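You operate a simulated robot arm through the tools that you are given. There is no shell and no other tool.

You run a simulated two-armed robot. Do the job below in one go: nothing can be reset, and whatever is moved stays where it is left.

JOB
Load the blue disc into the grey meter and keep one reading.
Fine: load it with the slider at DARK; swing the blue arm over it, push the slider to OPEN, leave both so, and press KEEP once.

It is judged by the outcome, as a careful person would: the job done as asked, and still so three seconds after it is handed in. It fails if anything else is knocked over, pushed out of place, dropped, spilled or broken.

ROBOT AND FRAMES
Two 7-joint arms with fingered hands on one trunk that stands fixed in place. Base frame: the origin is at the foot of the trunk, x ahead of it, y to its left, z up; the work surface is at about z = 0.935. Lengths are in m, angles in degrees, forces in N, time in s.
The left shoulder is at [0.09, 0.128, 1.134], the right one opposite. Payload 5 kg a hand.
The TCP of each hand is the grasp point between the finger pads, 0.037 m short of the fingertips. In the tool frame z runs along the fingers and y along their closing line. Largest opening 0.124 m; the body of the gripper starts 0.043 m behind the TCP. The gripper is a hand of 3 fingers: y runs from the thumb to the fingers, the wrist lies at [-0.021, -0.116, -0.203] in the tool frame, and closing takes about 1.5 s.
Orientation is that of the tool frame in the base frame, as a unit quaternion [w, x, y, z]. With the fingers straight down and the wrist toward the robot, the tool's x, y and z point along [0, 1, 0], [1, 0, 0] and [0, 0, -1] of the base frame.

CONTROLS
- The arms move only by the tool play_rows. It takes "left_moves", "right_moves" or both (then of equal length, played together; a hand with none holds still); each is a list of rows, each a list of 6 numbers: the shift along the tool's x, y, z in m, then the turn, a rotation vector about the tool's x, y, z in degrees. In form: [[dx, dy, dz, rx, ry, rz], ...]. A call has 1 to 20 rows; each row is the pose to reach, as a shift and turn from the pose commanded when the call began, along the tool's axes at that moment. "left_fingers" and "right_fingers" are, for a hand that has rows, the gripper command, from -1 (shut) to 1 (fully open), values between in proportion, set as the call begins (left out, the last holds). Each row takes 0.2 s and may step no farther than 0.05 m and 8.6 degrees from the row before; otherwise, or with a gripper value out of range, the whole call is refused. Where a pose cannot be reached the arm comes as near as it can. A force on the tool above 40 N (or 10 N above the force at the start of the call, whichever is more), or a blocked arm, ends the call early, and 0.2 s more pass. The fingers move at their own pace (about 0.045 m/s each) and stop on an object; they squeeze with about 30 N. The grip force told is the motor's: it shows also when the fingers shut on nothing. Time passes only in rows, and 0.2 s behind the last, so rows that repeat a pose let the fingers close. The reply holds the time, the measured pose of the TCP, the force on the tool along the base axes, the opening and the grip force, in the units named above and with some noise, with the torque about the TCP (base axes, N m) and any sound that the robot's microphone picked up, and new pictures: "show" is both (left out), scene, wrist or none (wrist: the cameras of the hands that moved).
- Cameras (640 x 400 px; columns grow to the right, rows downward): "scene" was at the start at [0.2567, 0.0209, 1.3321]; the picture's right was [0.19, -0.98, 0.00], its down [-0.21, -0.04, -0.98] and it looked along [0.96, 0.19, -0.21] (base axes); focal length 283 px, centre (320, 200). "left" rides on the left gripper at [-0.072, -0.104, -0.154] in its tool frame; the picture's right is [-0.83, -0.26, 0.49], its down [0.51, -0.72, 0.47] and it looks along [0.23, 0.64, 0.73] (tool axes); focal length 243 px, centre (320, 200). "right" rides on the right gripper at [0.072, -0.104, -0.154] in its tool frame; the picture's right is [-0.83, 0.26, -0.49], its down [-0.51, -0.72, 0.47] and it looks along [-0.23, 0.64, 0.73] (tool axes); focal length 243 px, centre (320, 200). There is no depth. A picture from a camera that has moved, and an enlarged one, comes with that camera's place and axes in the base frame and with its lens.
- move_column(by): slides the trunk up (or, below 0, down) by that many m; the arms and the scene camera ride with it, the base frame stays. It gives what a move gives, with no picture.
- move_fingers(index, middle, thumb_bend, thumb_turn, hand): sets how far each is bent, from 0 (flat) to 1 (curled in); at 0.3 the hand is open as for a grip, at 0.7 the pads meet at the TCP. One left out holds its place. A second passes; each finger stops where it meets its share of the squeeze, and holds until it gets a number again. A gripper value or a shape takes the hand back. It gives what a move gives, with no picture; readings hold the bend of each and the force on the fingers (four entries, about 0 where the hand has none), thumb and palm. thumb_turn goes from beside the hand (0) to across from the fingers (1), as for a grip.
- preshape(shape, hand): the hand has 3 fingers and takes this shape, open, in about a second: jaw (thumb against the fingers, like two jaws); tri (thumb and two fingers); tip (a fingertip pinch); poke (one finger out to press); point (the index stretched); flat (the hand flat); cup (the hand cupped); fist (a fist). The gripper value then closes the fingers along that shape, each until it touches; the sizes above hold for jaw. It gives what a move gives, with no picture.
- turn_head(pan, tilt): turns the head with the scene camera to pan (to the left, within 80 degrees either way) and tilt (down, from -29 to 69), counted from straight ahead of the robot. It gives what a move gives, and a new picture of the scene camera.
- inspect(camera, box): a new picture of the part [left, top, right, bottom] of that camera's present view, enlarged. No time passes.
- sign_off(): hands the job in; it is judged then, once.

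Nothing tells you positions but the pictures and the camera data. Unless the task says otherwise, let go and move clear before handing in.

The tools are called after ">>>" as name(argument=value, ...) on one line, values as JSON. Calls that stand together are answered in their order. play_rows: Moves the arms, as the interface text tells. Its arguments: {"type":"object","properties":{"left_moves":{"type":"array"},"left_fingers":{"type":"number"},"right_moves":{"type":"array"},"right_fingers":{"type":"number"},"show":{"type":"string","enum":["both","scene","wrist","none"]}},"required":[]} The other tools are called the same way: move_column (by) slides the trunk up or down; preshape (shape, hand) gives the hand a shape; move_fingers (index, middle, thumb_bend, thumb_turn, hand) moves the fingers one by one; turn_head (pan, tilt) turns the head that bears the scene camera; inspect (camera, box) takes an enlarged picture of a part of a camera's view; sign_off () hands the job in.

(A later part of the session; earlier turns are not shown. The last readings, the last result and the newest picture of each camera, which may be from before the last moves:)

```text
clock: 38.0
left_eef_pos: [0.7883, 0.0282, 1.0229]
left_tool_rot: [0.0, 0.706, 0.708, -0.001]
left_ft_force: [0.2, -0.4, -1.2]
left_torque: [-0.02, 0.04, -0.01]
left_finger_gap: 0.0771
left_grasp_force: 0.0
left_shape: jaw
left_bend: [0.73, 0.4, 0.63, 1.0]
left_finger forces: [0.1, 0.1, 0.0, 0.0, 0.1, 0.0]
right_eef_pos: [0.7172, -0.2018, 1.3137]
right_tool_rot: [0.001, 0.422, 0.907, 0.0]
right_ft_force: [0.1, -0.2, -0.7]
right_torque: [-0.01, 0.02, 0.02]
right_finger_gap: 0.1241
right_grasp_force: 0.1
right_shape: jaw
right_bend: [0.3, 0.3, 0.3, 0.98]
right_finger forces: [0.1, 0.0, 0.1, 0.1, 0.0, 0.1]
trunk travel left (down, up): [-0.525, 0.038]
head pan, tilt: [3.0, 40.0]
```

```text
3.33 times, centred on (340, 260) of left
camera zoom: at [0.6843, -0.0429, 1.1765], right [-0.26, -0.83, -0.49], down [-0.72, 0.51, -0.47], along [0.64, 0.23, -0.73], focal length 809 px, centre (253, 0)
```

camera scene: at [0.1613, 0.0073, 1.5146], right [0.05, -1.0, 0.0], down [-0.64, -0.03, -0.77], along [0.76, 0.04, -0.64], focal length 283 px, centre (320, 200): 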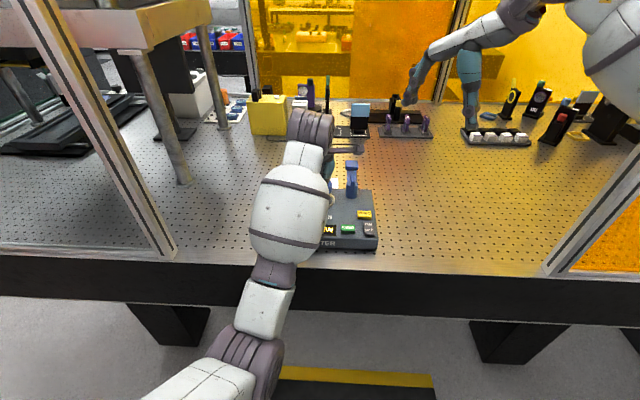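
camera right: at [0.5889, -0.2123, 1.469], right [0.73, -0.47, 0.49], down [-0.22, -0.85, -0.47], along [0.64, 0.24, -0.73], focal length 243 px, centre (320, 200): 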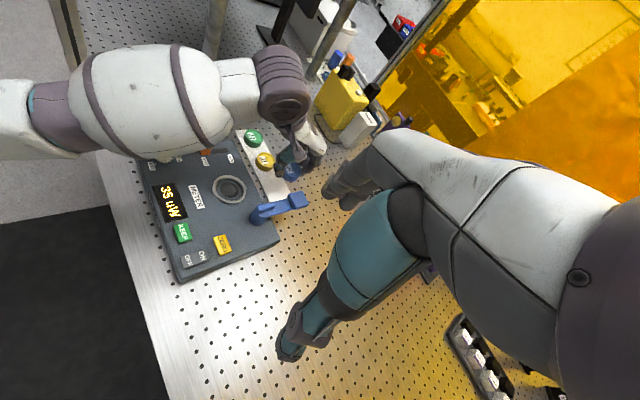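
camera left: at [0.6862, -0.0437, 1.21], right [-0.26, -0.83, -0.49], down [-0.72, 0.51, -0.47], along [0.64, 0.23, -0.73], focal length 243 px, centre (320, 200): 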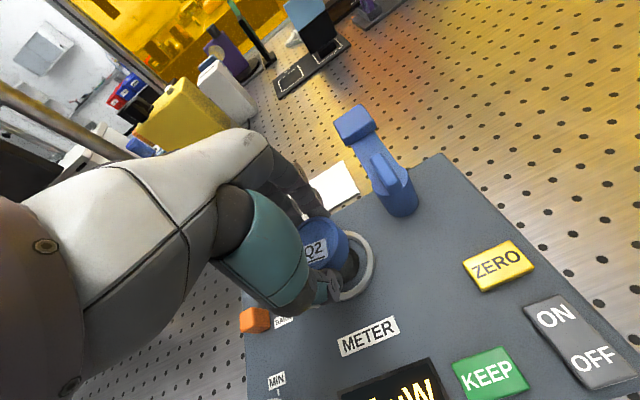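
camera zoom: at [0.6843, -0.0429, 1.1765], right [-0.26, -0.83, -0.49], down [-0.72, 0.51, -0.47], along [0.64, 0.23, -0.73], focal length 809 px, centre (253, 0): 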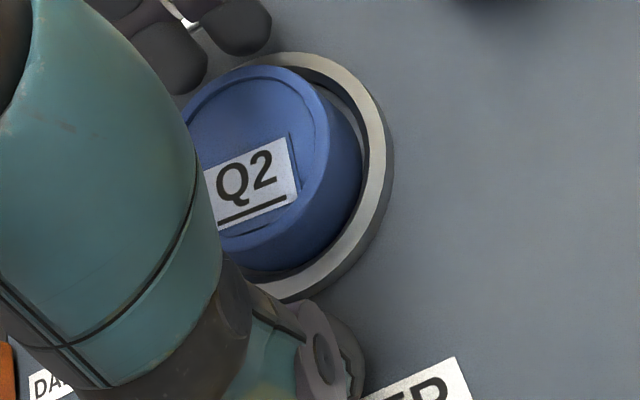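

The disc dropped into the ring. I lift the left hand straight up and away to see how it seats.

>>> play_rows(left_moves=[[0, 0, -0.015, 0, 0, 0], [0, 0, -0.035, 0, 0, 0], [0, 0, -0.065, 0, 0, 0], [0, 0, -0.1, 0, 0, 0], [0.04, 0, -0.12, 0, 0, 0], [0.085, 0, -0.13, 0, 0, 0], [0.13, 0, -0.135, 0, 0, 0], [0.13, 0, -0.135, 0, 0, 0]], show="both")

>>> inspect(camera="right", box=[170, 130, 290, 230])

>>> inspect(camera="left", box=[340, 170, 540, 340])

```text
clock: 39.8
left_eef_pos: [0.7881, 0.1583, 1.1576]
left_tool_rot: [0.0, 0.707, 0.708, 0.0]
left_ft_force: [0.3, -1.1, -0.8]
left_torque: [0.04, 0.0, 0.0]
left_finger_gap: 0.0772
left_grasp_force: 0.1
left_shape: jaw
left_bend: [0.73, 0.4, 0.63, 1.0]
left_finger forces: [0.0, 0.0, 0.0, 0.0, 0.0, 0.0]
right_eef_pos: [0.717, -0.1999, 1.3147]
right_tool_rot: [0.0, 0.421, 0.907, 0.0]
right_ft_force: [-0.1, -1.0, 0.0]
right_torque: [0.02, 0.0, 0.02]
right_finger_gap: 0.1242
right_grasp_force: 0.1
right_shape: jaw
right_bend: [0.3, 0.3, 0.3, 0.98]
right_finger forces: [0.1, 0.0, 0.0, 0.0, 0.0, 0.0]
trunk travel left (down, up): [-0.525, 0.038]
head pan, tilt: [3.0, 40.0]
camera scene: at [0.1613, 0.0067, 1.5145], right [0.05, -1.0, 0.0], down [-0.64, -0.03, -0.77], along [0.76, 0.04, -0.64], focal length 283 px, centre (320, 200)
camera left: at [0.6847, 0.0861, 1.312], right [-0.26, -0.83, -0.49], down [-0.72, 0.51, -0.47], along [0.64, 0.23, -0.73], focal length 243 px, centre (320, 200)
```

scene: 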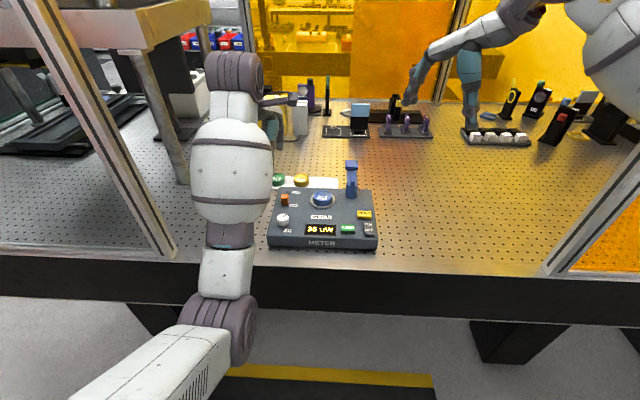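
left: 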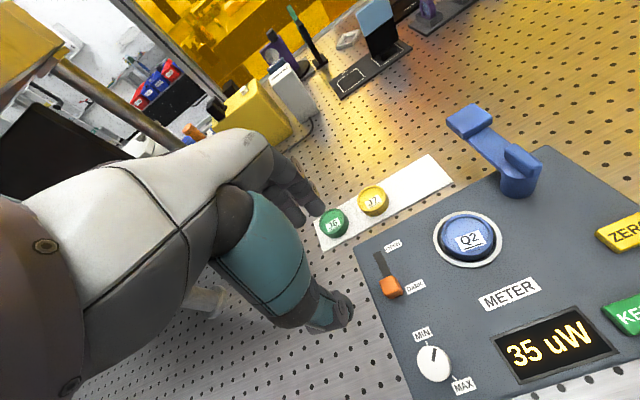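

```text
4.00 times, centred on (230, 180) of right
camera zoom: at [0.5894, -0.2125, 1.4686], right [0.73, -0.47, 0.49], down [-0.23, -0.85, -0.47], along [0.64, 0.24, -0.73], focal length 970 px, centre (680, 280)
```

zoom: 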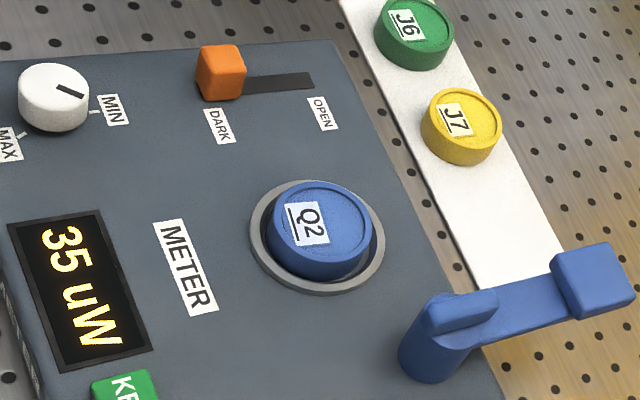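

```text
2.35 times, centred on (440, 255) of left
camera zoom: at [0.6847, 0.0861, 1.312], right [-0.26, -0.83, -0.49], down [-0.72, 0.51, -0.47], along [0.64, 0.23, -0.73], focal length 571 px, centre (38, 71)
```

zoom: 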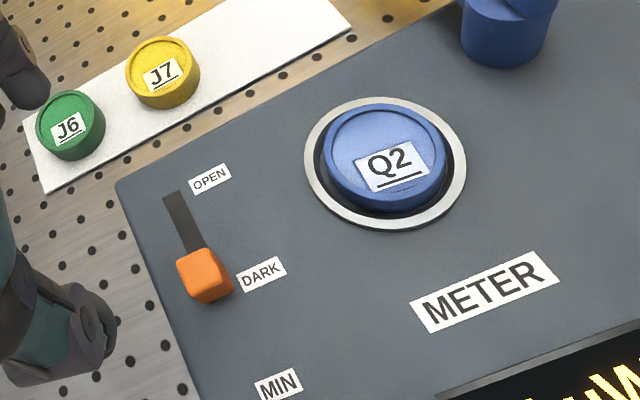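

The blue disc sits flat inside the ring, slider still at DARK. Next I make the right hand a single-finger poker to swing the blue arm around its post, about (0.83, -0.054), from pointing away to lying over the disc.

>>> move_fingers(hand="right", index=0.7, middle=1.0, thumb_bend=1.0, thumb_turn=0.9)

>>> play_rows(right_moves=[[0.0, 0.03, 0.0, 0, 0, 0], [0.0, 0.07, 0.0, 0, 0, 0], [-0.02, 0.11, 0.02, 0, 0, 0], [-0.04, 0.14, 0.05, 0, 0, 0], [-0.06, 0.165, 0.08, 0, 0, 0], [-0.075, 0.175, 0.11, 0, 0, 0], [-0.075, 0.175, 0.14, 0, 0, 0], [-0.075, 0.175, 0.14, 0, 0, 0]], show="both")

>>> inspect(camera="left", box=[340, 0, 640, 240])

```text
clock: 40.8
left_eef_pos: [0.7886, 0.1583, 1.1589]
left_tool_rot: [0.0, 0.706, 0.708, 0.0]
left_ft_force: [0.0, 0.8, 0.2]
left_torque: [-0.03, 0.01, 0.0]
left_finger_gap: 0.0773
left_grasp_force: 0.1
left_shape: jaw
left_bend: [0.73, 0.4, 0.63, 1.0]
left_finger forces: [0.0, 0.1, 0.1, 0.0, 0.0, 0.0]
right_eef_pos: [0.7181, -0.2001, 1.3138]
right_tool_rot: [0.0, 0.423, 0.906, 0.001]
right_ft_force: [-0.8, -0.8, 0.0]
right_torque: [-0.01, 0.0, -0.05]
right_finger_gap: 0.0157
right_grasp_force: 0.0
right_shape: fingers
right_bend: [0.61, 1.0, 0.89, 0.9]
right_finger forces: [0.0, 0.0, 0.0, 0.1, 0.0, 0.0]
trunk travel left (down, up): [-0.525, 0.038]
head pan, tilt: [3.0, 40.0]
```

```text
clock: 42.6
left_eef_pos: [0.79, 0.1572, 1.1581]
left_tool_rot: [0.0, 0.707, 0.707, -0.001]
left_ft_force: [0.5, 0.2, -0.4]
left_torque: [-0.02, 0.01, 0.01]
left_finger_gap: 0.0772
left_grasp_force: 0.0
left_shape: jaw
left_bend: [0.73, 0.4, 0.63, 1.0]
left_finger forces: [0.1, 0.1, 0.1, 0.0, 0.0, 0.0]
right_eef_pos: [0.7797, -0.1553, 1.3051]
right_tool_rot: [0.0, 0.423, 0.906, 0.0]
right_ft_force: [-0.1, -0.1, -0.1]
right_torque: [0.0, 0.0, -0.03]
right_finger_gap: 0.0159
right_grasp_force: 0.0
right_shape: fingers
right_bend: [0.6, 1.0, 0.89, 0.9]
right_finger forces: [0.1, 0.0, 0.1, 0.0, 0.0, 0.0]
right hand out of reach, approached as far as the arm can: row 3, 4, 5, 6, 7, 8
trunk travel left (down, up): [-0.525, 0.038]
head pan, tilt: [3.0, 40.0]
camera scene: at [0.1622, 0.007, 1.5144], right [0.05, -1.0, 0.0], down [-0.64, -0.03, -0.77], along [0.76, 0.04, -0.64], focal length 283 px, centre (320, 200)
camera right: at [0.6525, -0.1663, 1.4586], right [0.73, -0.47, 0.49], down [-0.23, -0.85, -0.47], along [0.64, 0.23, -0.73], focal length 243 px, centre (320, 200)
```

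scene: 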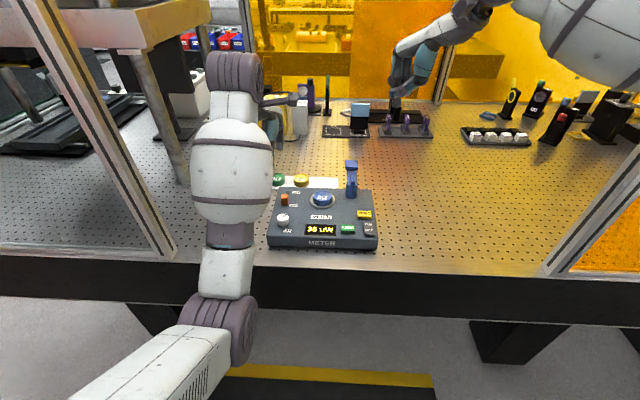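
right: 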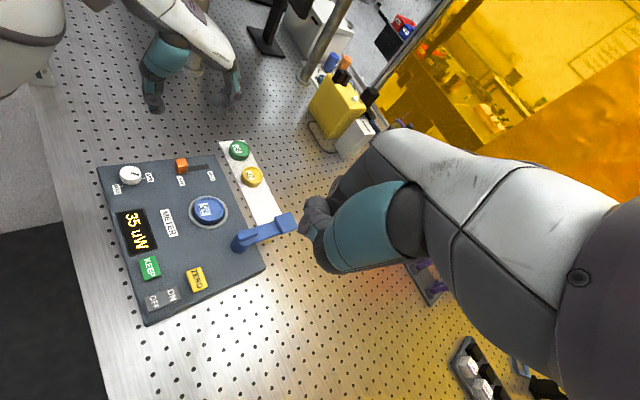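

```text
1.67 times, centred on (490, 120) of left
camera zoom: at [0.6855, 0.0859, 1.3113], right [-0.26, -0.83, -0.49], down [-0.72, 0.51, -0.47], along [0.64, 0.23, -0.73], focal length 404 px, centre (37, 333)
```

zoom: 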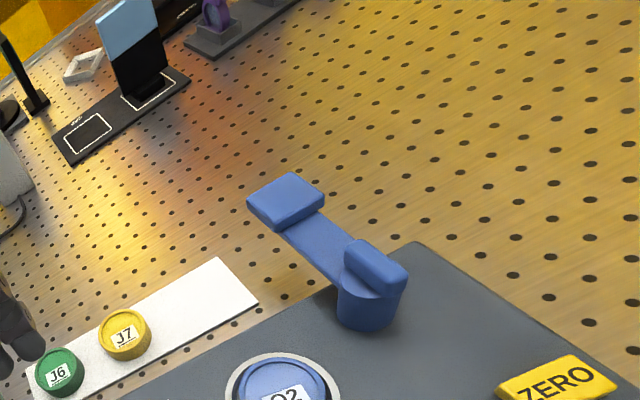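

With the hand turned this far the right arm cannot reach forward, so I turn it back toward straight, staying well above everything.

>>> play_rows(right_moves=[[0, 0, 0, 0, 0, 6], [0, 0, 0, 0, 0, 12], [0, 0, 0, 0, 0, 18], [0, 0, 0, 0, 0, 24], [0, 0, 0, 0, 0, 30], [0, 0, 0, 0, 0, 36], [0, 0, 0, 0, 0, 36], [0, 0, 0, 0, 0, 36]], show="both")

```text
clock: 44.4
left_eef_pos: [0.7888, 0.1588, 1.158]
left_tool_rot: [0.0, 0.706, 0.708, 0.0]
left_ft_force: [-0.1, 0.2, -0.2]
left_torque: [0.0, 0.0, -0.01]
left_finger_gap: 0.0772
left_grasp_force: 0.1
left_shape: jaw
left_bend: [0.73, 0.4, 0.63, 1.0]
left_finger forces: [0.0, 0.0, 0.0, 0.0, 0.1, 0.0]
right_eef_pos: [0.7762, -0.1521, 1.3049]
right_tool_rot: [-0.001, 0.682, 0.731, 0.0]
right_ft_force: [-0.6, -0.2, -1.0]
right_torque: [0.04, 0.03, 0.0]
right_finger_gap: 0.0159
right_grasp_force: 0.0
right_shape: fingers
right_bend: [0.6, 1.0, 0.89, 0.9]
right_finger forces: [0.1, 0.0, 0.1, 0.1, 0.1, 0.0]
trunk travel left (down, up): [-0.525, 0.038]
head pan, tilt: [3.0, 40.0]
camera scene: at [0.1613, 0.0073, 1.5146], right [0.05, -1.0, 0.0], down [-0.64, -0.03, -0.77], along [0.76, 0.04, -0.64], focal length 283 px, centre (320, 200)
camera right: at [0.6668, -0.0867, 1.4585], right [0.32, -0.81, 0.49], down [-0.68, -0.56, -0.47], along [0.66, -0.19, -0.73], focal length 243 px, centre (320, 200)
```

scene: 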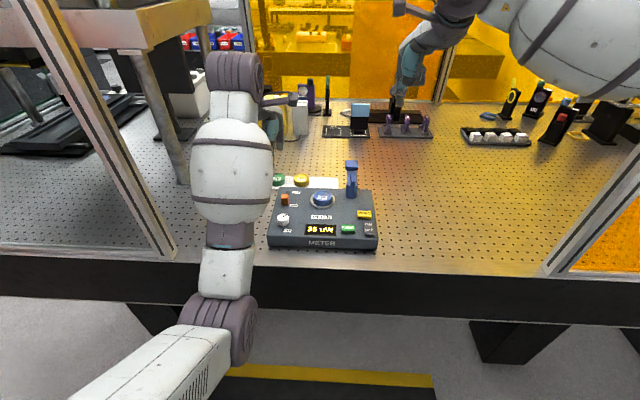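
right: 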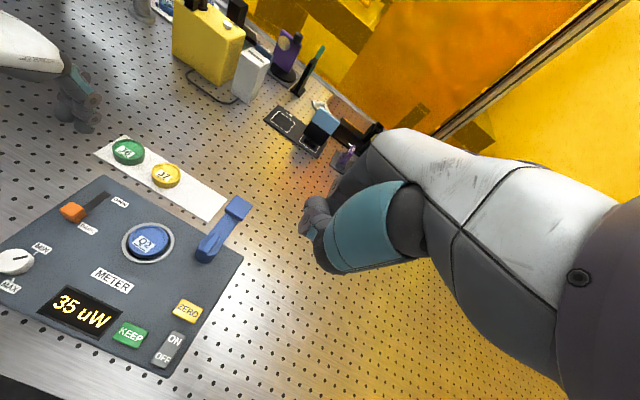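

The right hand is now nearly straight again, though its index stopped at 0.6 against the thumb. I redo the poker shape cleanly.

>>> preshape(hand="right", shape="point")

>>> move_fingers(hand="right", index=0.7, middle=1.0, thumb_bend=1.0, thumb_turn=0.87)

```text
clock: 45.3
left_eef_pos: [0.789, 0.1586, 1.1586]
left_tool_rot: [0.0, 0.706, 0.708, 0.001]
left_ft_force: [-0.8, -0.6, 0.2]
left_torque: [0.01, 0.02, -0.02]
left_finger_gap: 0.0772
left_grasp_force: 0.1
left_shape: jaw
left_bend: [0.73, 0.4, 0.63, 1.0]
left_finger forces: [0.1, 0.0, 0.0, 0.0, 0.0, 0.1]
right_eef_pos: [0.777, -0.1518, 1.3048]
right_tool_rot: [0.0, 0.682, 0.731, 0.001]
right_ft_force: [0.4, -0.3, 1.0]
right_torque: [0.0, 0.0, 0.0]
right_finger_gap: 0.119
right_grasp_force: 0.0
right_shape: point
right_bend: [0.19, 1.0, 1.0, 0.87]
right_finger forces: [0.0, 0.0, 0.0, 0.0, 0.1, 0.0]
trunk travel left (down, up): [-0.525, 0.038]
head pan, tilt: [3.0, 40.0]
```

```text
clock: 46.3
left_eef_pos: [0.7889, 0.1579, 1.1576]
left_tool_rot: [0.0, 0.706, 0.708, 0.0]
left_ft_force: [-0.7, -0.1, -0.5]
left_torque: [-0.02, 0.01, -0.01]
left_finger_gap: 0.0771
left_grasp_force: 0.1
left_shape: jaw
left_bend: [0.73, 0.4, 0.63, 1.0]
left_finger forces: [0.0, 0.0, 0.0, 0.1, 0.1, 0.1]
right_eef_pos: [0.7765, -0.1514, 1.3047]
right_tool_rot: [0.001, 0.682, 0.731, 0.001]
right_ft_force: [-0.9, 0.6, 0.1]
right_torque: [0.02, -0.02, -0.01]
right_finger_gap: 0.0307
right_grasp_force: 0.0
right_shape: fingers
right_bend: [0.44, 1.0, 0.98, 0.88]
right_finger forces: [0.0, 0.0, 0.0, 0.0, 0.0, 0.0]
trunk travel left (down, up): [-0.525, 0.038]
head pan, tilt: [3.0, 40.0]
```

>>> move_fingers(hand="right", index=0.7)

>>> inspect(camera="right", box=[240, 120, 440, 320])

>>> inspect(camera="scene", box=[340, 0, 500, 160])

```text
clock: 47.3
left_eef_pos: [0.7894, 0.1573, 1.1583]
left_tool_rot: [0.0, 0.706, 0.708, -0.001]
left_ft_force: [-0.5, -0.1, -0.3]
left_torque: [-0.01, 0.02, 0.03]
left_finger_gap: 0.0772
left_grasp_force: 0.2
left_shape: jaw
left_bend: [0.73, 0.4, 0.63, 1.0]
left_finger forces: [0.1, 0.0, 0.0, 0.1, 0.0, 0.0]
right_eef_pos: [0.7761, -0.1517, 1.3043]
right_tool_rot: [0.001, 0.681, 0.732, 0.001]
right_ft_force: [0.0, -0.1, 1.5]
right_torque: [0.07, 0.04, -0.01]
right_finger_gap: 0.0302
right_grasp_force: 0.1
right_shape: fingers
right_bend: [0.46, 1.0, 0.98, 0.87]
right_finger forces: [0.0, 0.0, 0.0, 0.0, 0.0, 0.0]
trunk travel left (down, up): [-0.525, 0.038]
head pan, tilt: [3.0, 40.0]
```

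```text
2.00 times, centred on (340, 220) of right
camera zoom: at [0.6667, -0.0867, 1.4586], right [0.32, -0.81, 0.49], down [-0.68, -0.56, -0.47], along [0.66, -0.19, -0.73], focal length 485 px, centre (280, 160)
```

zoom: 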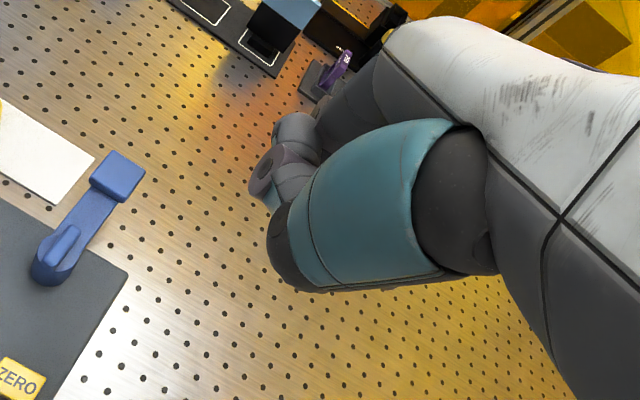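

```text
2.50 times, centred on (420, 80) of scene
camera zoom: at [0.1611, 0.0073, 1.5146], right [0.05, -1.0, 0.0], down [-0.64, -0.03, -0.77], along [0.77, 0.04, -0.64], focal length 707 px, centre (70, 500)
```

zoom: 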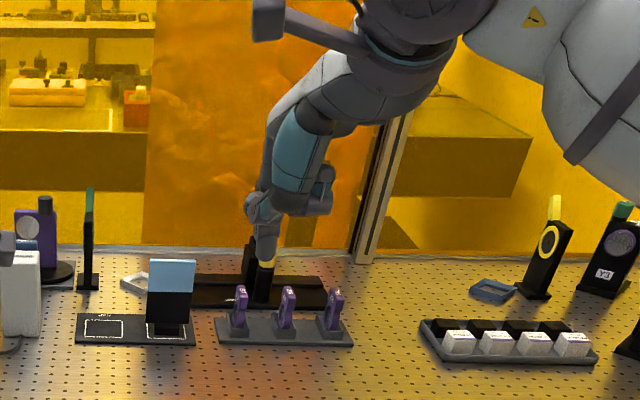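

The index is blocked by the curled thumb; I turn the thumb aside, bend the index in, and then tuck the thumb back as I did on the left.

>>> move_fingers(hand="right", index=0.7, middle=1.0, thumb_bend=1.0, thumb_turn=0.3)

>>> move_fingers(hand="right", index=0.7, middle=1.0, thumb_bend=1.0, thumb_turn=0.9)

>>> inspect(camera="scene", box=[340, 0, 500, 160])

```text
clock: 48.3
left_eef_pos: [0.7896, 0.1584, 1.1585]
left_tool_rot: [0.0, 0.706, 0.708, 0.0]
left_ft_force: [0.2, -0.4, 0.0]
left_torque: [0.01, -0.03, -0.01]
left_finger_gap: 0.0771
left_grasp_force: 0.0
left_shape: jaw
left_bend: [0.73, 0.4, 0.63, 1.0]
left_finger forces: [0.0, 0.0, 0.0, 0.0, 0.0, 0.0]
right_eef_pos: [0.7768, -0.1508, 1.3041]
right_tool_rot: [0.0, 0.682, 0.732, 0.0]
right_ft_force: [0.2, -0.5, -0.6]
right_torque: [-0.02, -0.01, 0.0]
right_finger_gap: 0.0634
right_grasp_force: 0.1
right_shape: fingers
right_bend: [0.7, 1.0, 1.0, 0.31]
right_finger forces: [0.1, 0.0, 0.0, 0.0, 0.0, 0.0]
trunk travel left (down, up): [-0.525, 0.038]
head pan, tilt: [3.0, 40.0]
```

```text
clock: 49.3
left_eef_pos: [0.7895, 0.1594, 1.1576]
left_tool_rot: [0.0, 0.707, 0.708, 0.0]
left_ft_force: [0.6, -0.5, 0.4]
left_torque: [-0.02, 0.0, -0.02]
left_finger_gap: 0.0772
left_grasp_force: 0.1
left_shape: jaw
left_bend: [0.73, 0.4, 0.63, 1.0]
left_finger forces: [0.0, 0.0, 0.0, 0.0, 0.0, 0.0]
right_eef_pos: [0.7766, -0.1511, 1.3041]
right_tool_rot: [0.0, 0.681, 0.732, 0.001]
right_ft_force: [-0.3, 0.3, 0.1]
right_torque: [0.0, 0.01, 0.03]
right_finger_gap: 0.0432
right_grasp_force: 0.1
right_shape: fingers
right_bend: [0.7, 1.0, 0.99, 0.86]
right_finger forces: [0.0, 0.0, 0.1, 0.0, 0.1, 0.1]
trunk travel left (down, up): [-0.525, 0.038]
head pan, tilt: [3.0, 40.0]
```

```text
2.50 times, centred on (420, 80) of scene
camera zoom: at [0.1611, 0.0073, 1.5146], right [0.05, -1.0, 0.0], down [-0.64, -0.03, -0.77], along [0.77, 0.04, -0.64], focal length 707 px, centre (70, 500)
```

zoom: 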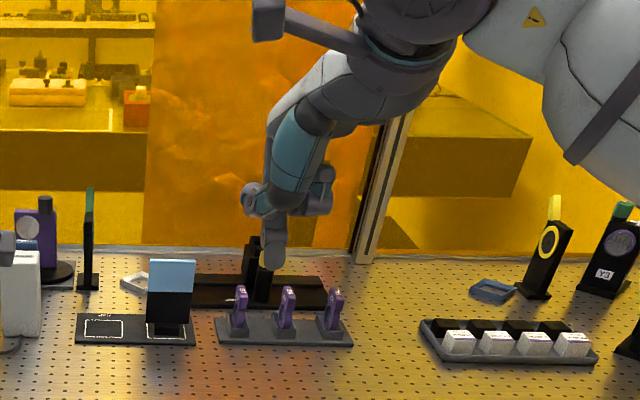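

The right index is a clean poker now, tip about 0.010 m left of and 0.037 m below its TCP. I bring it over to the far-right side of the blue arm's head, high first.

>>> play_rows(right_moves=[[0.003, 0.025, 0.02, 0, 0, 0], [0.006, 0.05, 0.045, 0, 0, 0], [0.01, 0.075, 0.075, 0, 0, 0], [0.013, 0.095, 0.105, 0, 0, 0], [0.016, 0.11, 0.135, 0, 0, 0], [0.018, 0.125, 0.165, 0, 0, 0], [0.02, 0.13, 0.184, 0, 0, 0], [0.02, 0.13, 0.184, 0, 0, 0]], show="both")

>>> inspect(camera="left", box=[400, 0, 640, 240])

```text
clock: 51.1
left_eef_pos: [0.7894, 0.1582, 1.1583]
left_tool_rot: [-0.001, 0.706, 0.708, 0.0]
left_ft_force: [0.1, 0.1, 0.4]
left_torque: [0.0, -0.01, 0.01]
left_finger_gap: 0.0772
left_grasp_force: 0.0
left_shape: jaw
left_bend: [0.73, 0.4, 0.63, 1.0]
left_finger forces: [0.0, 0.1, 0.1, 0.1, 0.1, 0.1]
right_eef_pos: [0.9046, -0.1208, 1.1199]
right_tool_rot: [0.0, 0.683, 0.731, 0.001]
right_ft_force: [-0.8, 0.1, 0.5]
right_torque: [0.0, -0.03, -0.02]
right_finger_gap: 0.0432
right_grasp_force: 0.0
right_shape: fingers
right_bend: [0.7, 1.0, 0.99, 0.86]
right_finger forces: [0.1, 0.0, 0.0, 0.0, 0.0, 0.1]
trunk travel left (down, up): [-0.525, 0.038]
head pan, tilt: [3.0, 40.0]
camera scene: at [0.1605, 0.0073, 1.5147], right [0.05, -1.0, 0.0], down [-0.64, -0.03, -0.77], along [0.77, 0.04, -0.64], focal length 283 px, centre (320, 200)
camera right: at [0.7945, -0.0566, 1.2745], right [0.32, -0.81, 0.49], down [-0.68, -0.56, -0.47], along [0.66, -0.19, -0.73], focal length 243 px, centre (320, 200)
```

scene: 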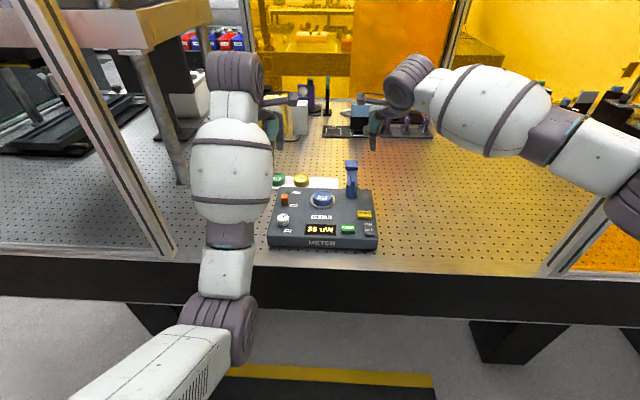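
right: 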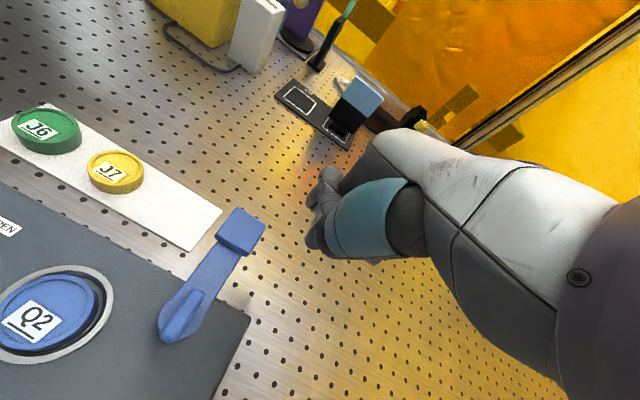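

```text
1.67 times, centred on (520, 120) of left
camera zoom: at [0.6841, 0.0862, 1.3126], right [-0.26, -0.83, -0.49], down [-0.72, 0.51, -0.47], along [0.64, 0.23, -0.73], focal length 404 px, centre (-13, 333)
```

zoom: 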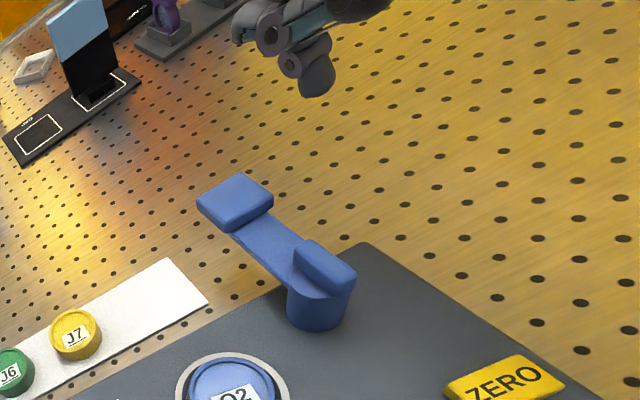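

The fingertip hangs to the right of the blue arm's head, which I now place at (0.908, -0.056) with the post at (0.828, -0.056). I move the left hand up and aside for room while lowering the right finger beside the head.

>>> play_rows(left_moves=[[0.02, 0, -0.02, 0, 0, 0], [0.04, 0, -0.045, 0, 0, 0], [0.06, 0, -0.07, 0, 0, 0], [0.08, 0, -0.09, 0, 0, 0], [0.08, 0, -0.09, 0, 0, 0], [0.08, 0, -0.09, 0, 0, 0]], right_moves=[[0, 0, 0.015, 0, 0, 0], [0, 0, 0.03, 0, 0, 0], [0, 0, 0.045, 0, 0, 0], [0, 0, 0.06, 0, 0, 0], [0, 0, 0.073, 0, 0, 0], [0, 0, 0.073, 0, 0, 0]], show="both")

>>> inspect(camera="left", box=[400, 60, 600, 260])

>>> inspect(camera="scene", box=[300, 100, 440, 260])

```text
clock: 52.5
left_eef_pos: [0.7876, 0.2401, 1.2478]
left_tool_rot: [0.001, 0.707, 0.708, 0.0]
left_ft_force: [0.0, 0.0, -0.5]
left_torque: [-0.03, 0.0, 0.0]
left_finger_gap: 0.0771
left_grasp_force: 0.0
left_shape: jaw
left_bend: [0.73, 0.4, 0.63, 1.0]
left_finger forces: [0.1, 0.0, 0.0, 0.1, 0.0, 0.1]
right_eef_pos: [0.9049, -0.1221, 1.0464]
right_tool_rot: [0.001, 0.682, 0.731, 0.001]
right_ft_force: [-0.2, -0.4, 0.6]
right_torque: [0.02, 0.02, 0.0]
right_finger_gap: 0.0434
right_grasp_force: 0.3
right_shape: fingers
right_bend: [0.7, 1.0, 0.99, 0.86]
right_finger forces: [0.0, 0.0, 0.0, 0.0, 0.0, 0.0]
trunk travel left (down, up): [-0.525, 0.038]
head pan, tilt: [3.0, 40.0]
camera scene: at [0.1611, 0.0074, 1.5146], right [0.05, -1.0, 0.0], down [-0.64, -0.03, -0.77], along [0.77, 0.04, -0.64], focal length 283 px, centre (320, 200)
camera right: at [0.7952, -0.057, 1.2013], right [0.32, -0.81, 0.49], down [-0.68, -0.56, -0.47], along [0.66, -0.19, -0.73], focal length 243 px, centre (320, 200)
camera left: at [0.684, 0.1675, 1.4022], right [-0.26, -0.83, -0.49], down [-0.72, 0.51, -0.47], along [0.64, 0.23, -0.73], focal length 243 px, centre (320, 200)
```

scene: 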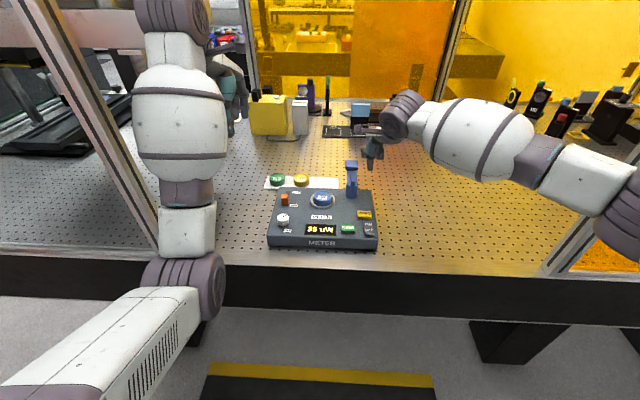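
right: 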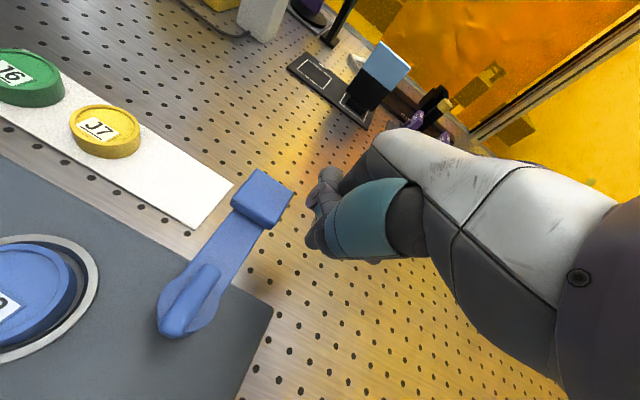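
left: 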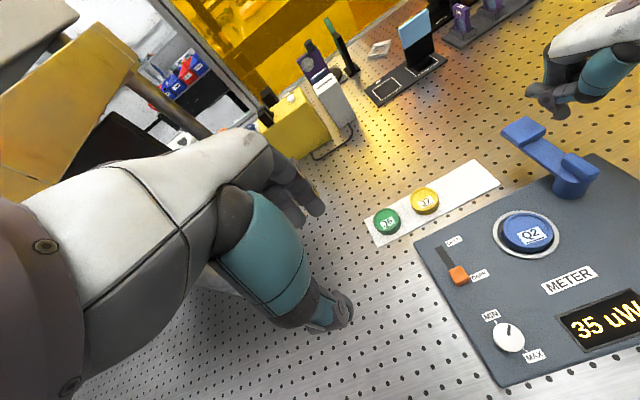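

```text
2.00 times, centred on (500, 160) of left
camera zoom: at [0.684, 0.1675, 1.4022], right [-0.26, -0.83, -0.49], down [-0.72, 0.51, -0.47], along [0.64, 0.23, -0.73], focal length 485 px, centre (-40, 280)
```

zoom: 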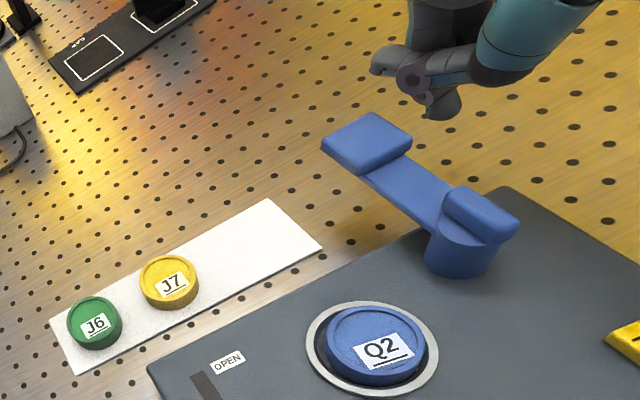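

```text
2.50 times, centred on (370, 180) of scene
camera zoom: at [0.1611, 0.0074, 1.5146], right [0.05, -1.0, 0.0], down [-0.64, -0.03, -0.77], along [0.77, 0.04, -0.64], focal length 707 px, centre (195, 250)
```

zoom: 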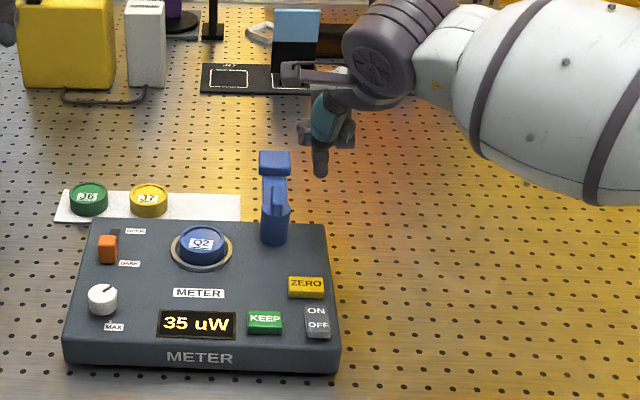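

The fingertip stands clear on the right of the head at its height. I push it along an arc around the post, first the initial third.

>>> play_rows(right_moves=[[0.01, 0.0, 0, 0, 0, 0], [0.018, 0.0, 0, 0, 0, 0], [0.026, 0.0003, 0, 0, 0, 0], [0.033, 0.003, 0, 0, 0, 0], [0.04, 0.005, 0, 0, 0, 0], [0.046, 0.0066, 0, 0, 0, 0], [0.053, 0.0073, 0, 0, 0, 0], [0.06, 0.0077, 0, 0, 0, 0], [0.067, 0.0077, 0, 0, 0, 0], [0.067, 0.0077, 0, 0, 0, 0]], show="wrist")

>>> inspect(camera="left", box=[400, 60, 600, 260])

>>> inspect(camera="scene", box=[300, 100, 440, 260])

```text
clock: 54.7
left_eef_pos: [0.7882, 0.2387, 1.2473]
left_tool_rot: [0.0, 0.707, 0.708, 0.0]
left_ft_force: [-0.1, -0.2, -0.1]
left_torque: [0.02, 0.0, -0.02]
left_finger_gap: 0.0772
left_grasp_force: 0.0
left_shape: jaw
left_bend: [0.73, 0.4, 0.63, 1.0]
left_finger forces: [0.0, 0.0, 0.1, 0.1, 0.0, 0.0]
right_eef_pos: [0.9082, -0.0544, 1.0474]
right_tool_rot: [0.001, 0.682, 0.731, 0.001]
right_ft_force: [0.1, -0.1, 0.5]
right_torque: [0.01, 0.02, 0.02]
right_finger_gap: 0.0434
right_grasp_force: 0.1
right_shape: fingers
right_bend: [0.7, 1.0, 0.99, 0.86]
right_finger forces: [0.1, 0.0, 0.1, 0.0, 0.1, 0.1]
trunk travel left (down, up): [-0.525, 0.038]
head pan, tilt: [3.0, 40.0]
camera right: at [0.7981, 0.0099, 1.2014], right [0.32, -0.81, 0.49], down [-0.68, -0.56, -0.47], along [0.66, -0.19, -0.73], focal length 243 px, centre (320, 200)
```

right: 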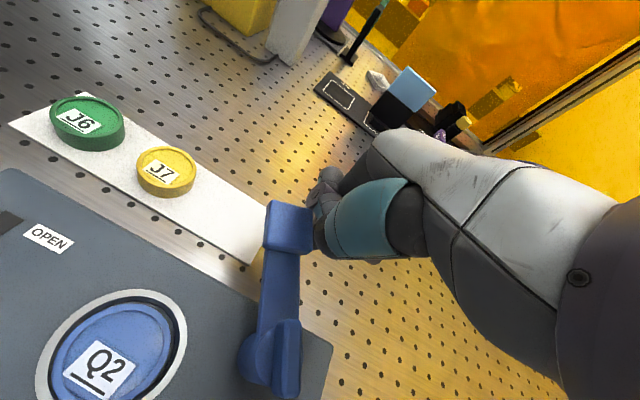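

```text
2.00 times, centred on (500, 160) of left
camera zoom: at [0.684, 0.1671, 1.402], right [-0.26, -0.83, -0.49], down [-0.72, 0.51, -0.47], along [0.64, 0.23, -0.73], focal length 485 px, centre (-40, 280)
```

zoom: 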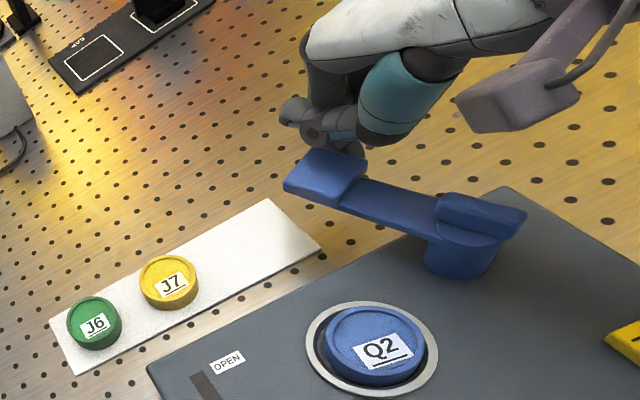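

```text
2.50 times, centred on (370, 180) of scene
camera zoom: at [0.1611, 0.0071, 1.5146], right [0.05, -1.0, 0.0], down [-0.64, -0.03, -0.77], along [0.77, 0.04, -0.64], focal length 707 px, centre (195, 250)
```

zoom: 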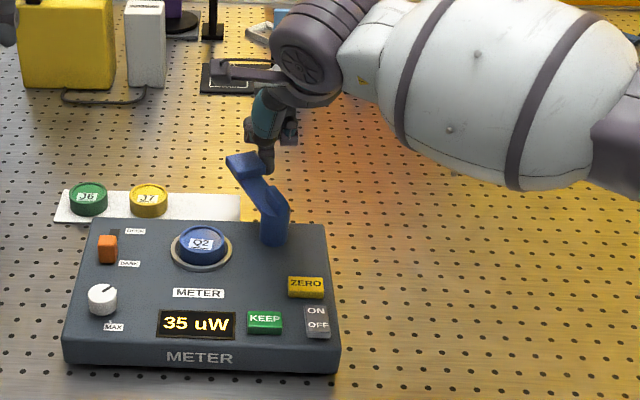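

The blue arm turns smoothly with the finger. I continue the arc to about 90°.

>>> play_rows(right_moves=[[0.007, -0.001, 0, 0, 0, 0], [0.014, -0.0025, 0, 0, 0, 0], [0.0205, -0.0046, 0, 0, 0, 0], [0.027, -0.0075, 0, 0, 0, 0], [0.033, -0.0105, 0, 0, 0, 0], [0.0392, -0.0142, 0, 0, 0, 0], [0.0445, -0.0187, 0, 0, 0, 0], [0.0497, -0.0234, 0, 0, 0, 0], [0.0546, -0.0283, 0, 0, 0, 0], [0.0546, -0.0283, 0, 0, 0, 0]], show="wrist")

>>> inspect(camera="left", box=[400, 60, 600, 260])

>>> inspect(camera="scene", box=[300, 100, 440, 260])

```text
clock: 56.9
left_eef_pos: [0.7898, 0.2393, 1.2483]
left_tool_rot: [0.0, 0.706, 0.708, 0.0]
left_ft_force: [-0.4, -0.6, 0.2]
left_torque: [-0.01, -0.01, -0.02]
left_finger_gap: 0.0772
left_grasp_force: 0.1
left_shape: jaw
left_bend: [0.73, 0.4, 0.63, 1.0]
left_finger forces: [0.0, 0.0, 0.0, 0.1, 0.0, 0.0]
right_eef_pos: [0.8765, -0.0028, 1.0462]
right_tool_rot: [0.0, 0.682, 0.732, 0.0]
right_ft_force: [-0.6, 0.6, 0.2]
right_torque: [-0.05, 0.01, -0.02]
right_finger_gap: 0.0434
right_grasp_force: 0.4
right_shape: fingers
right_bend: [0.7, 1.0, 0.99, 0.86]
right_finger forces: [0.2, 0.0, 0.1, 0.0, 0.1, 0.0]
trunk travel left (down, up): [-0.525, 0.038]
head pan, tilt: [3.0, 40.0]
camera right: at [0.7665, 0.0623, 1.2009], right [0.32, -0.81, 0.49], down [-0.68, -0.56, -0.47], along [0.66, -0.19, -0.73], focal length 243 px, centre (320, 200)
```

right: 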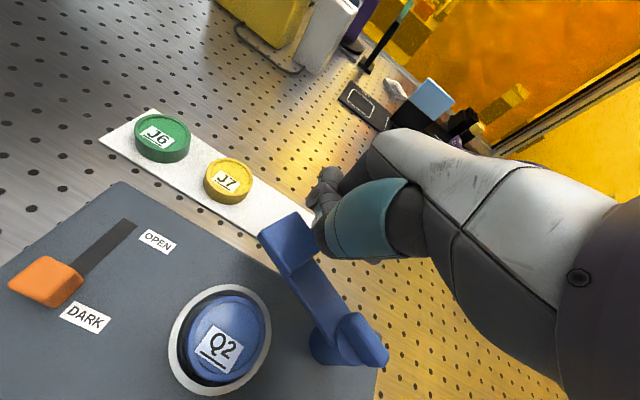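

```text
2.00 times, centred on (500, 160) of left
camera zoom: at [0.6841, 0.1672, 1.4019], right [-0.26, -0.83, -0.49], down [-0.72, 0.51, -0.47], along [0.64, 0.23, -0.73], focal length 485 px, centre (-40, 280)
```

zoom: 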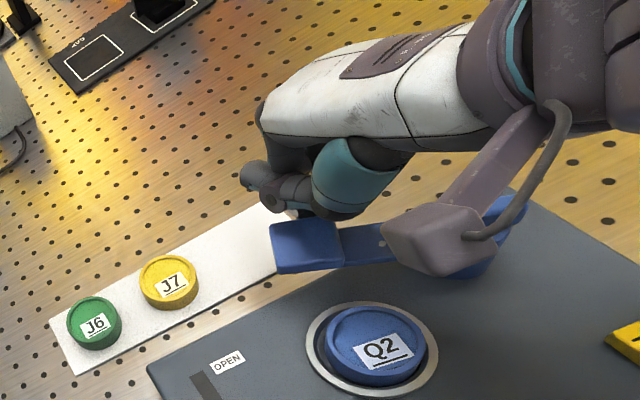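

```text
2.50 times, centred on (370, 180) of scene
camera zoom: at [0.1613, 0.0072, 1.5146], right [0.05, -1.0, 0.0], down [-0.64, -0.03, -0.77], along [0.76, 0.04, -0.64], focal length 707 px, centre (195, 250)
```

zoom: 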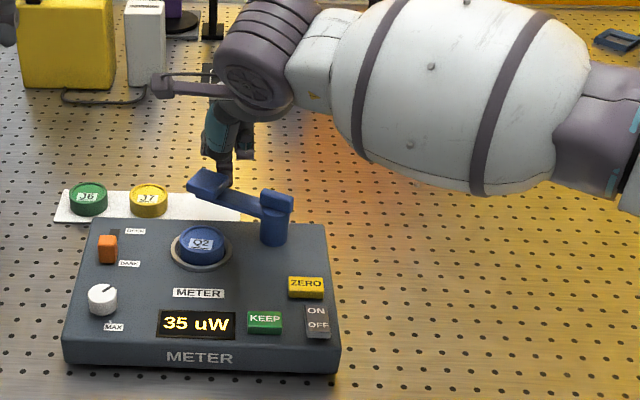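

The arm is at about 72° and following well. I carry on in small steps toward the disc.

>>> play_rows(right_moves=[[0.0042, -0.0058, 0, 0, 0, 0], [0.008, -0.0117, 0, 0, 0, 0], [0.0114, -0.0177, 0, 0, 0, 0], [0.0138, -0.0242, 0, 0, 0, 0], [0.0162, -0.0308, 0, 0, 0, 0], [0.0172, -0.036, 0, 0, 0, 0], [0.0172, -0.036, 0, 0, 0, 0]], show="wrist")

>>> inspect(camera="left", box=[400, 100, 600, 300])

>>> inspect(camera="scene", box=[260, 130, 400, 260])

```text
clock: 58.5
left_eef_pos: [0.7891, 0.2383, 1.2488]
left_tool_rot: [0.0, 0.707, 0.708, 0.001]
left_ft_force: [-0.5, -0.3, -0.3]
left_torque: [-0.01, 0.0, -0.02]
left_finger_gap: 0.0773
left_grasp_force: 0.0
left_shape: jaw
left_bend: [0.73, 0.4, 0.63, 1.0]
left_finger forces: [0.0, 0.1, 0.1, 0.0, 0.1, 0.0]
right_eef_pos: [0.8381, 0.012, 1.0474]
right_tool_rot: [0.001, 0.682, 0.732, 0.0]
right_ft_force: [0.4, 0.2, -0.5]
right_torque: [-0.01, -0.02, 0.0]
right_finger_gap: 0.043
right_grasp_force: 0.0
right_shape: fingers
right_bend: [0.69, 1.0, 0.99, 0.86]
right_finger forces: [0.3, 0.0, 0.0, 0.0, 0.1, 0.0]
trunk travel left (down, up): [-0.525, 0.038]
head pan, tilt: [3.0, 40.0]
camera right: at [0.7289, 0.0774, 1.2014], right [0.32, -0.81, 0.49], down [-0.68, -0.56, -0.47], along [0.66, -0.19, -0.73], focal length 243 px, centre (320, 200)
```

right: 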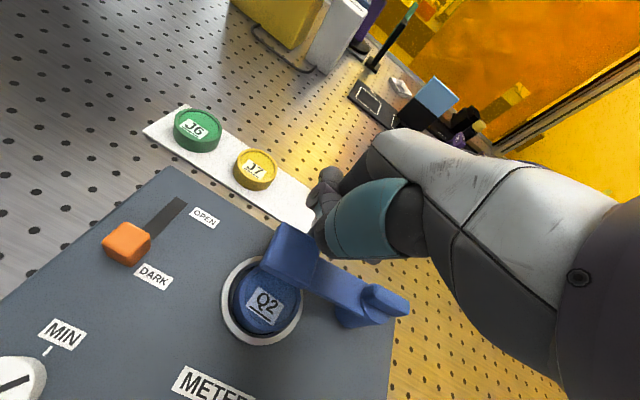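

```text
2.00 times, centred on (500, 200) of left
camera zoom: at [0.6841, 0.1673, 1.4019], right [-0.26, -0.83, -0.49], down [-0.72, 0.51, -0.47], along [0.64, 0.23, -0.73], focal length 485 px, centre (-40, 200)
```

zoom: 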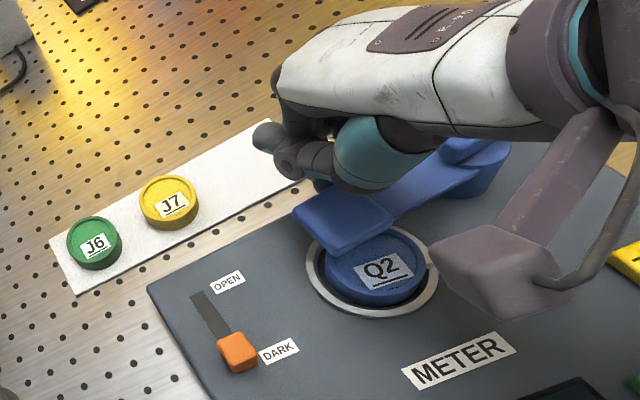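

```text
3.08 times, centred on (330, 195) of scene
camera zoom: at [0.1613, 0.0074, 1.5146], right [0.05, -1.0, 0.0], down [-0.64, -0.03, -0.77], along [0.76, 0.04, -0.64], focal length 870 px, centre (289, 215)
```

zoom: 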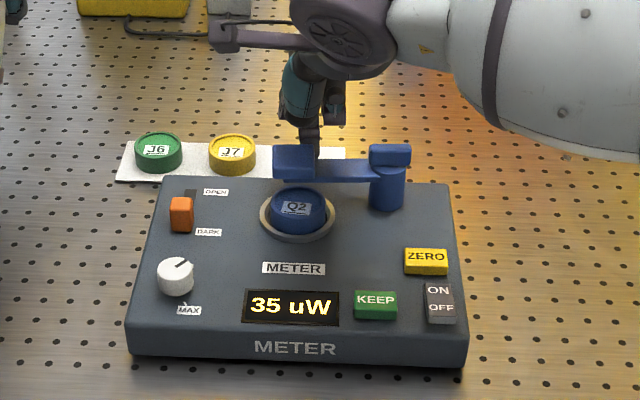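

The head is about 10° short of sitting centred over the disc. I push the last bit in small steps.

>>> play_rows(right_moves=[[0.0004, -0.004, 0, 0, 0, 0], [0.0008, -0.008, 0, 0, 0, 0], [0.0012, -0.012, 0, 0, 0, 0], [0.0012, -0.012, 0, 0, 0, 0]], show="wrist")

>>> inspect(camera="left", box=[400, 100, 600, 300])

>>> inspect(camera="scene", box=[260, 130, 400, 260])

```text
clock: 59.5
left_eef_pos: [0.7884, 0.2396, 1.2487]
left_tool_rot: [0.0, 0.707, 0.708, 0.0]
left_ft_force: [-1.8, -0.3, 0.4]
left_torque: [0.02, -0.01, -0.02]
left_finger_gap: 0.0773
left_grasp_force: 0.0
left_shape: jaw
left_bend: [0.73, 0.4, 0.63, 1.0]
left_finger forces: [0.0, 0.0, 0.0, 0.0, 0.0, 0.0]
right_eef_pos: [0.8263, 0.0138, 1.047]
right_tool_rot: [0.0, 0.682, 0.731, 0.0]
right_ft_force: [0.1, -0.8, -0.1]
right_torque: [-0.01, -0.06, -0.01]
right_finger_gap: 0.0435
right_grasp_force: 0.0
right_shape: fingers
right_bend: [0.69, 1.0, 0.99, 0.86]
right_finger forces: [0.1, 0.0, 0.1, 0.0, 0.0, 0.1]
trunk travel left (down, up): [-0.525, 0.038]
head pan, tilt: [3.0, 40.0]
camera right: at [0.7167, 0.0777, 1.2014], right [0.32, -0.81, 0.49], down [-0.68, -0.56, -0.47], along [0.66, -0.19, -0.73], focal length 243 px, centre (320, 200)
```

right: 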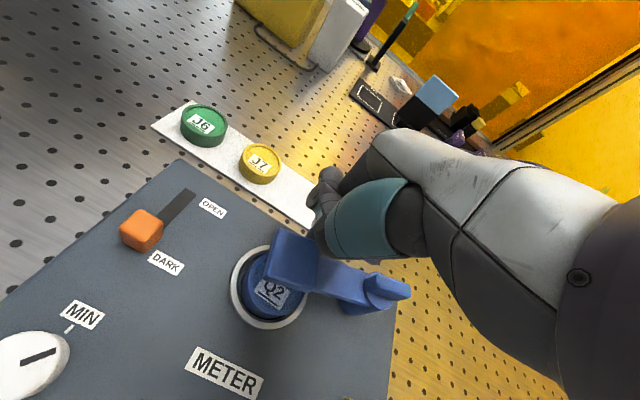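

```text
2.00 times, centred on (500, 200) of left
camera zoom: at [0.684, 0.1673, 1.402], right [-0.26, -0.83, -0.49], down [-0.72, 0.51, -0.47], along [0.64, 0.23, -0.73], focal length 485 px, centre (-40, 200)
```

zoom: 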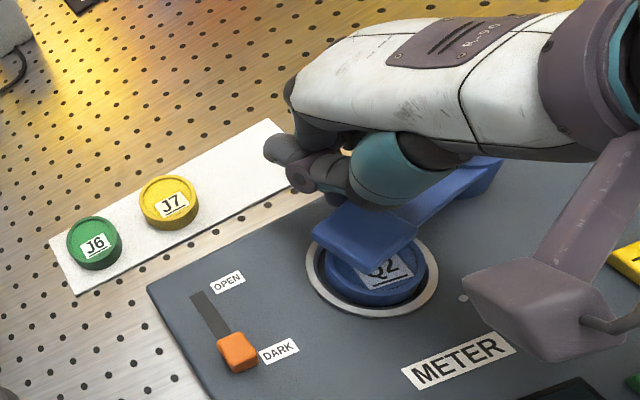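

```text
3.08 times, centred on (330, 195) of scene
camera zoom: at [0.1612, 0.0073, 1.5146], right [0.05, -1.0, 0.0], down [-0.64, -0.03, -0.77], along [0.77, 0.04, -0.64], focal length 870 px, centre (289, 215)
```

zoom: 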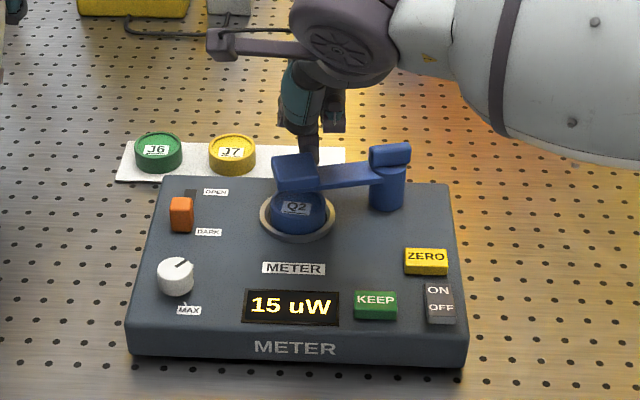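

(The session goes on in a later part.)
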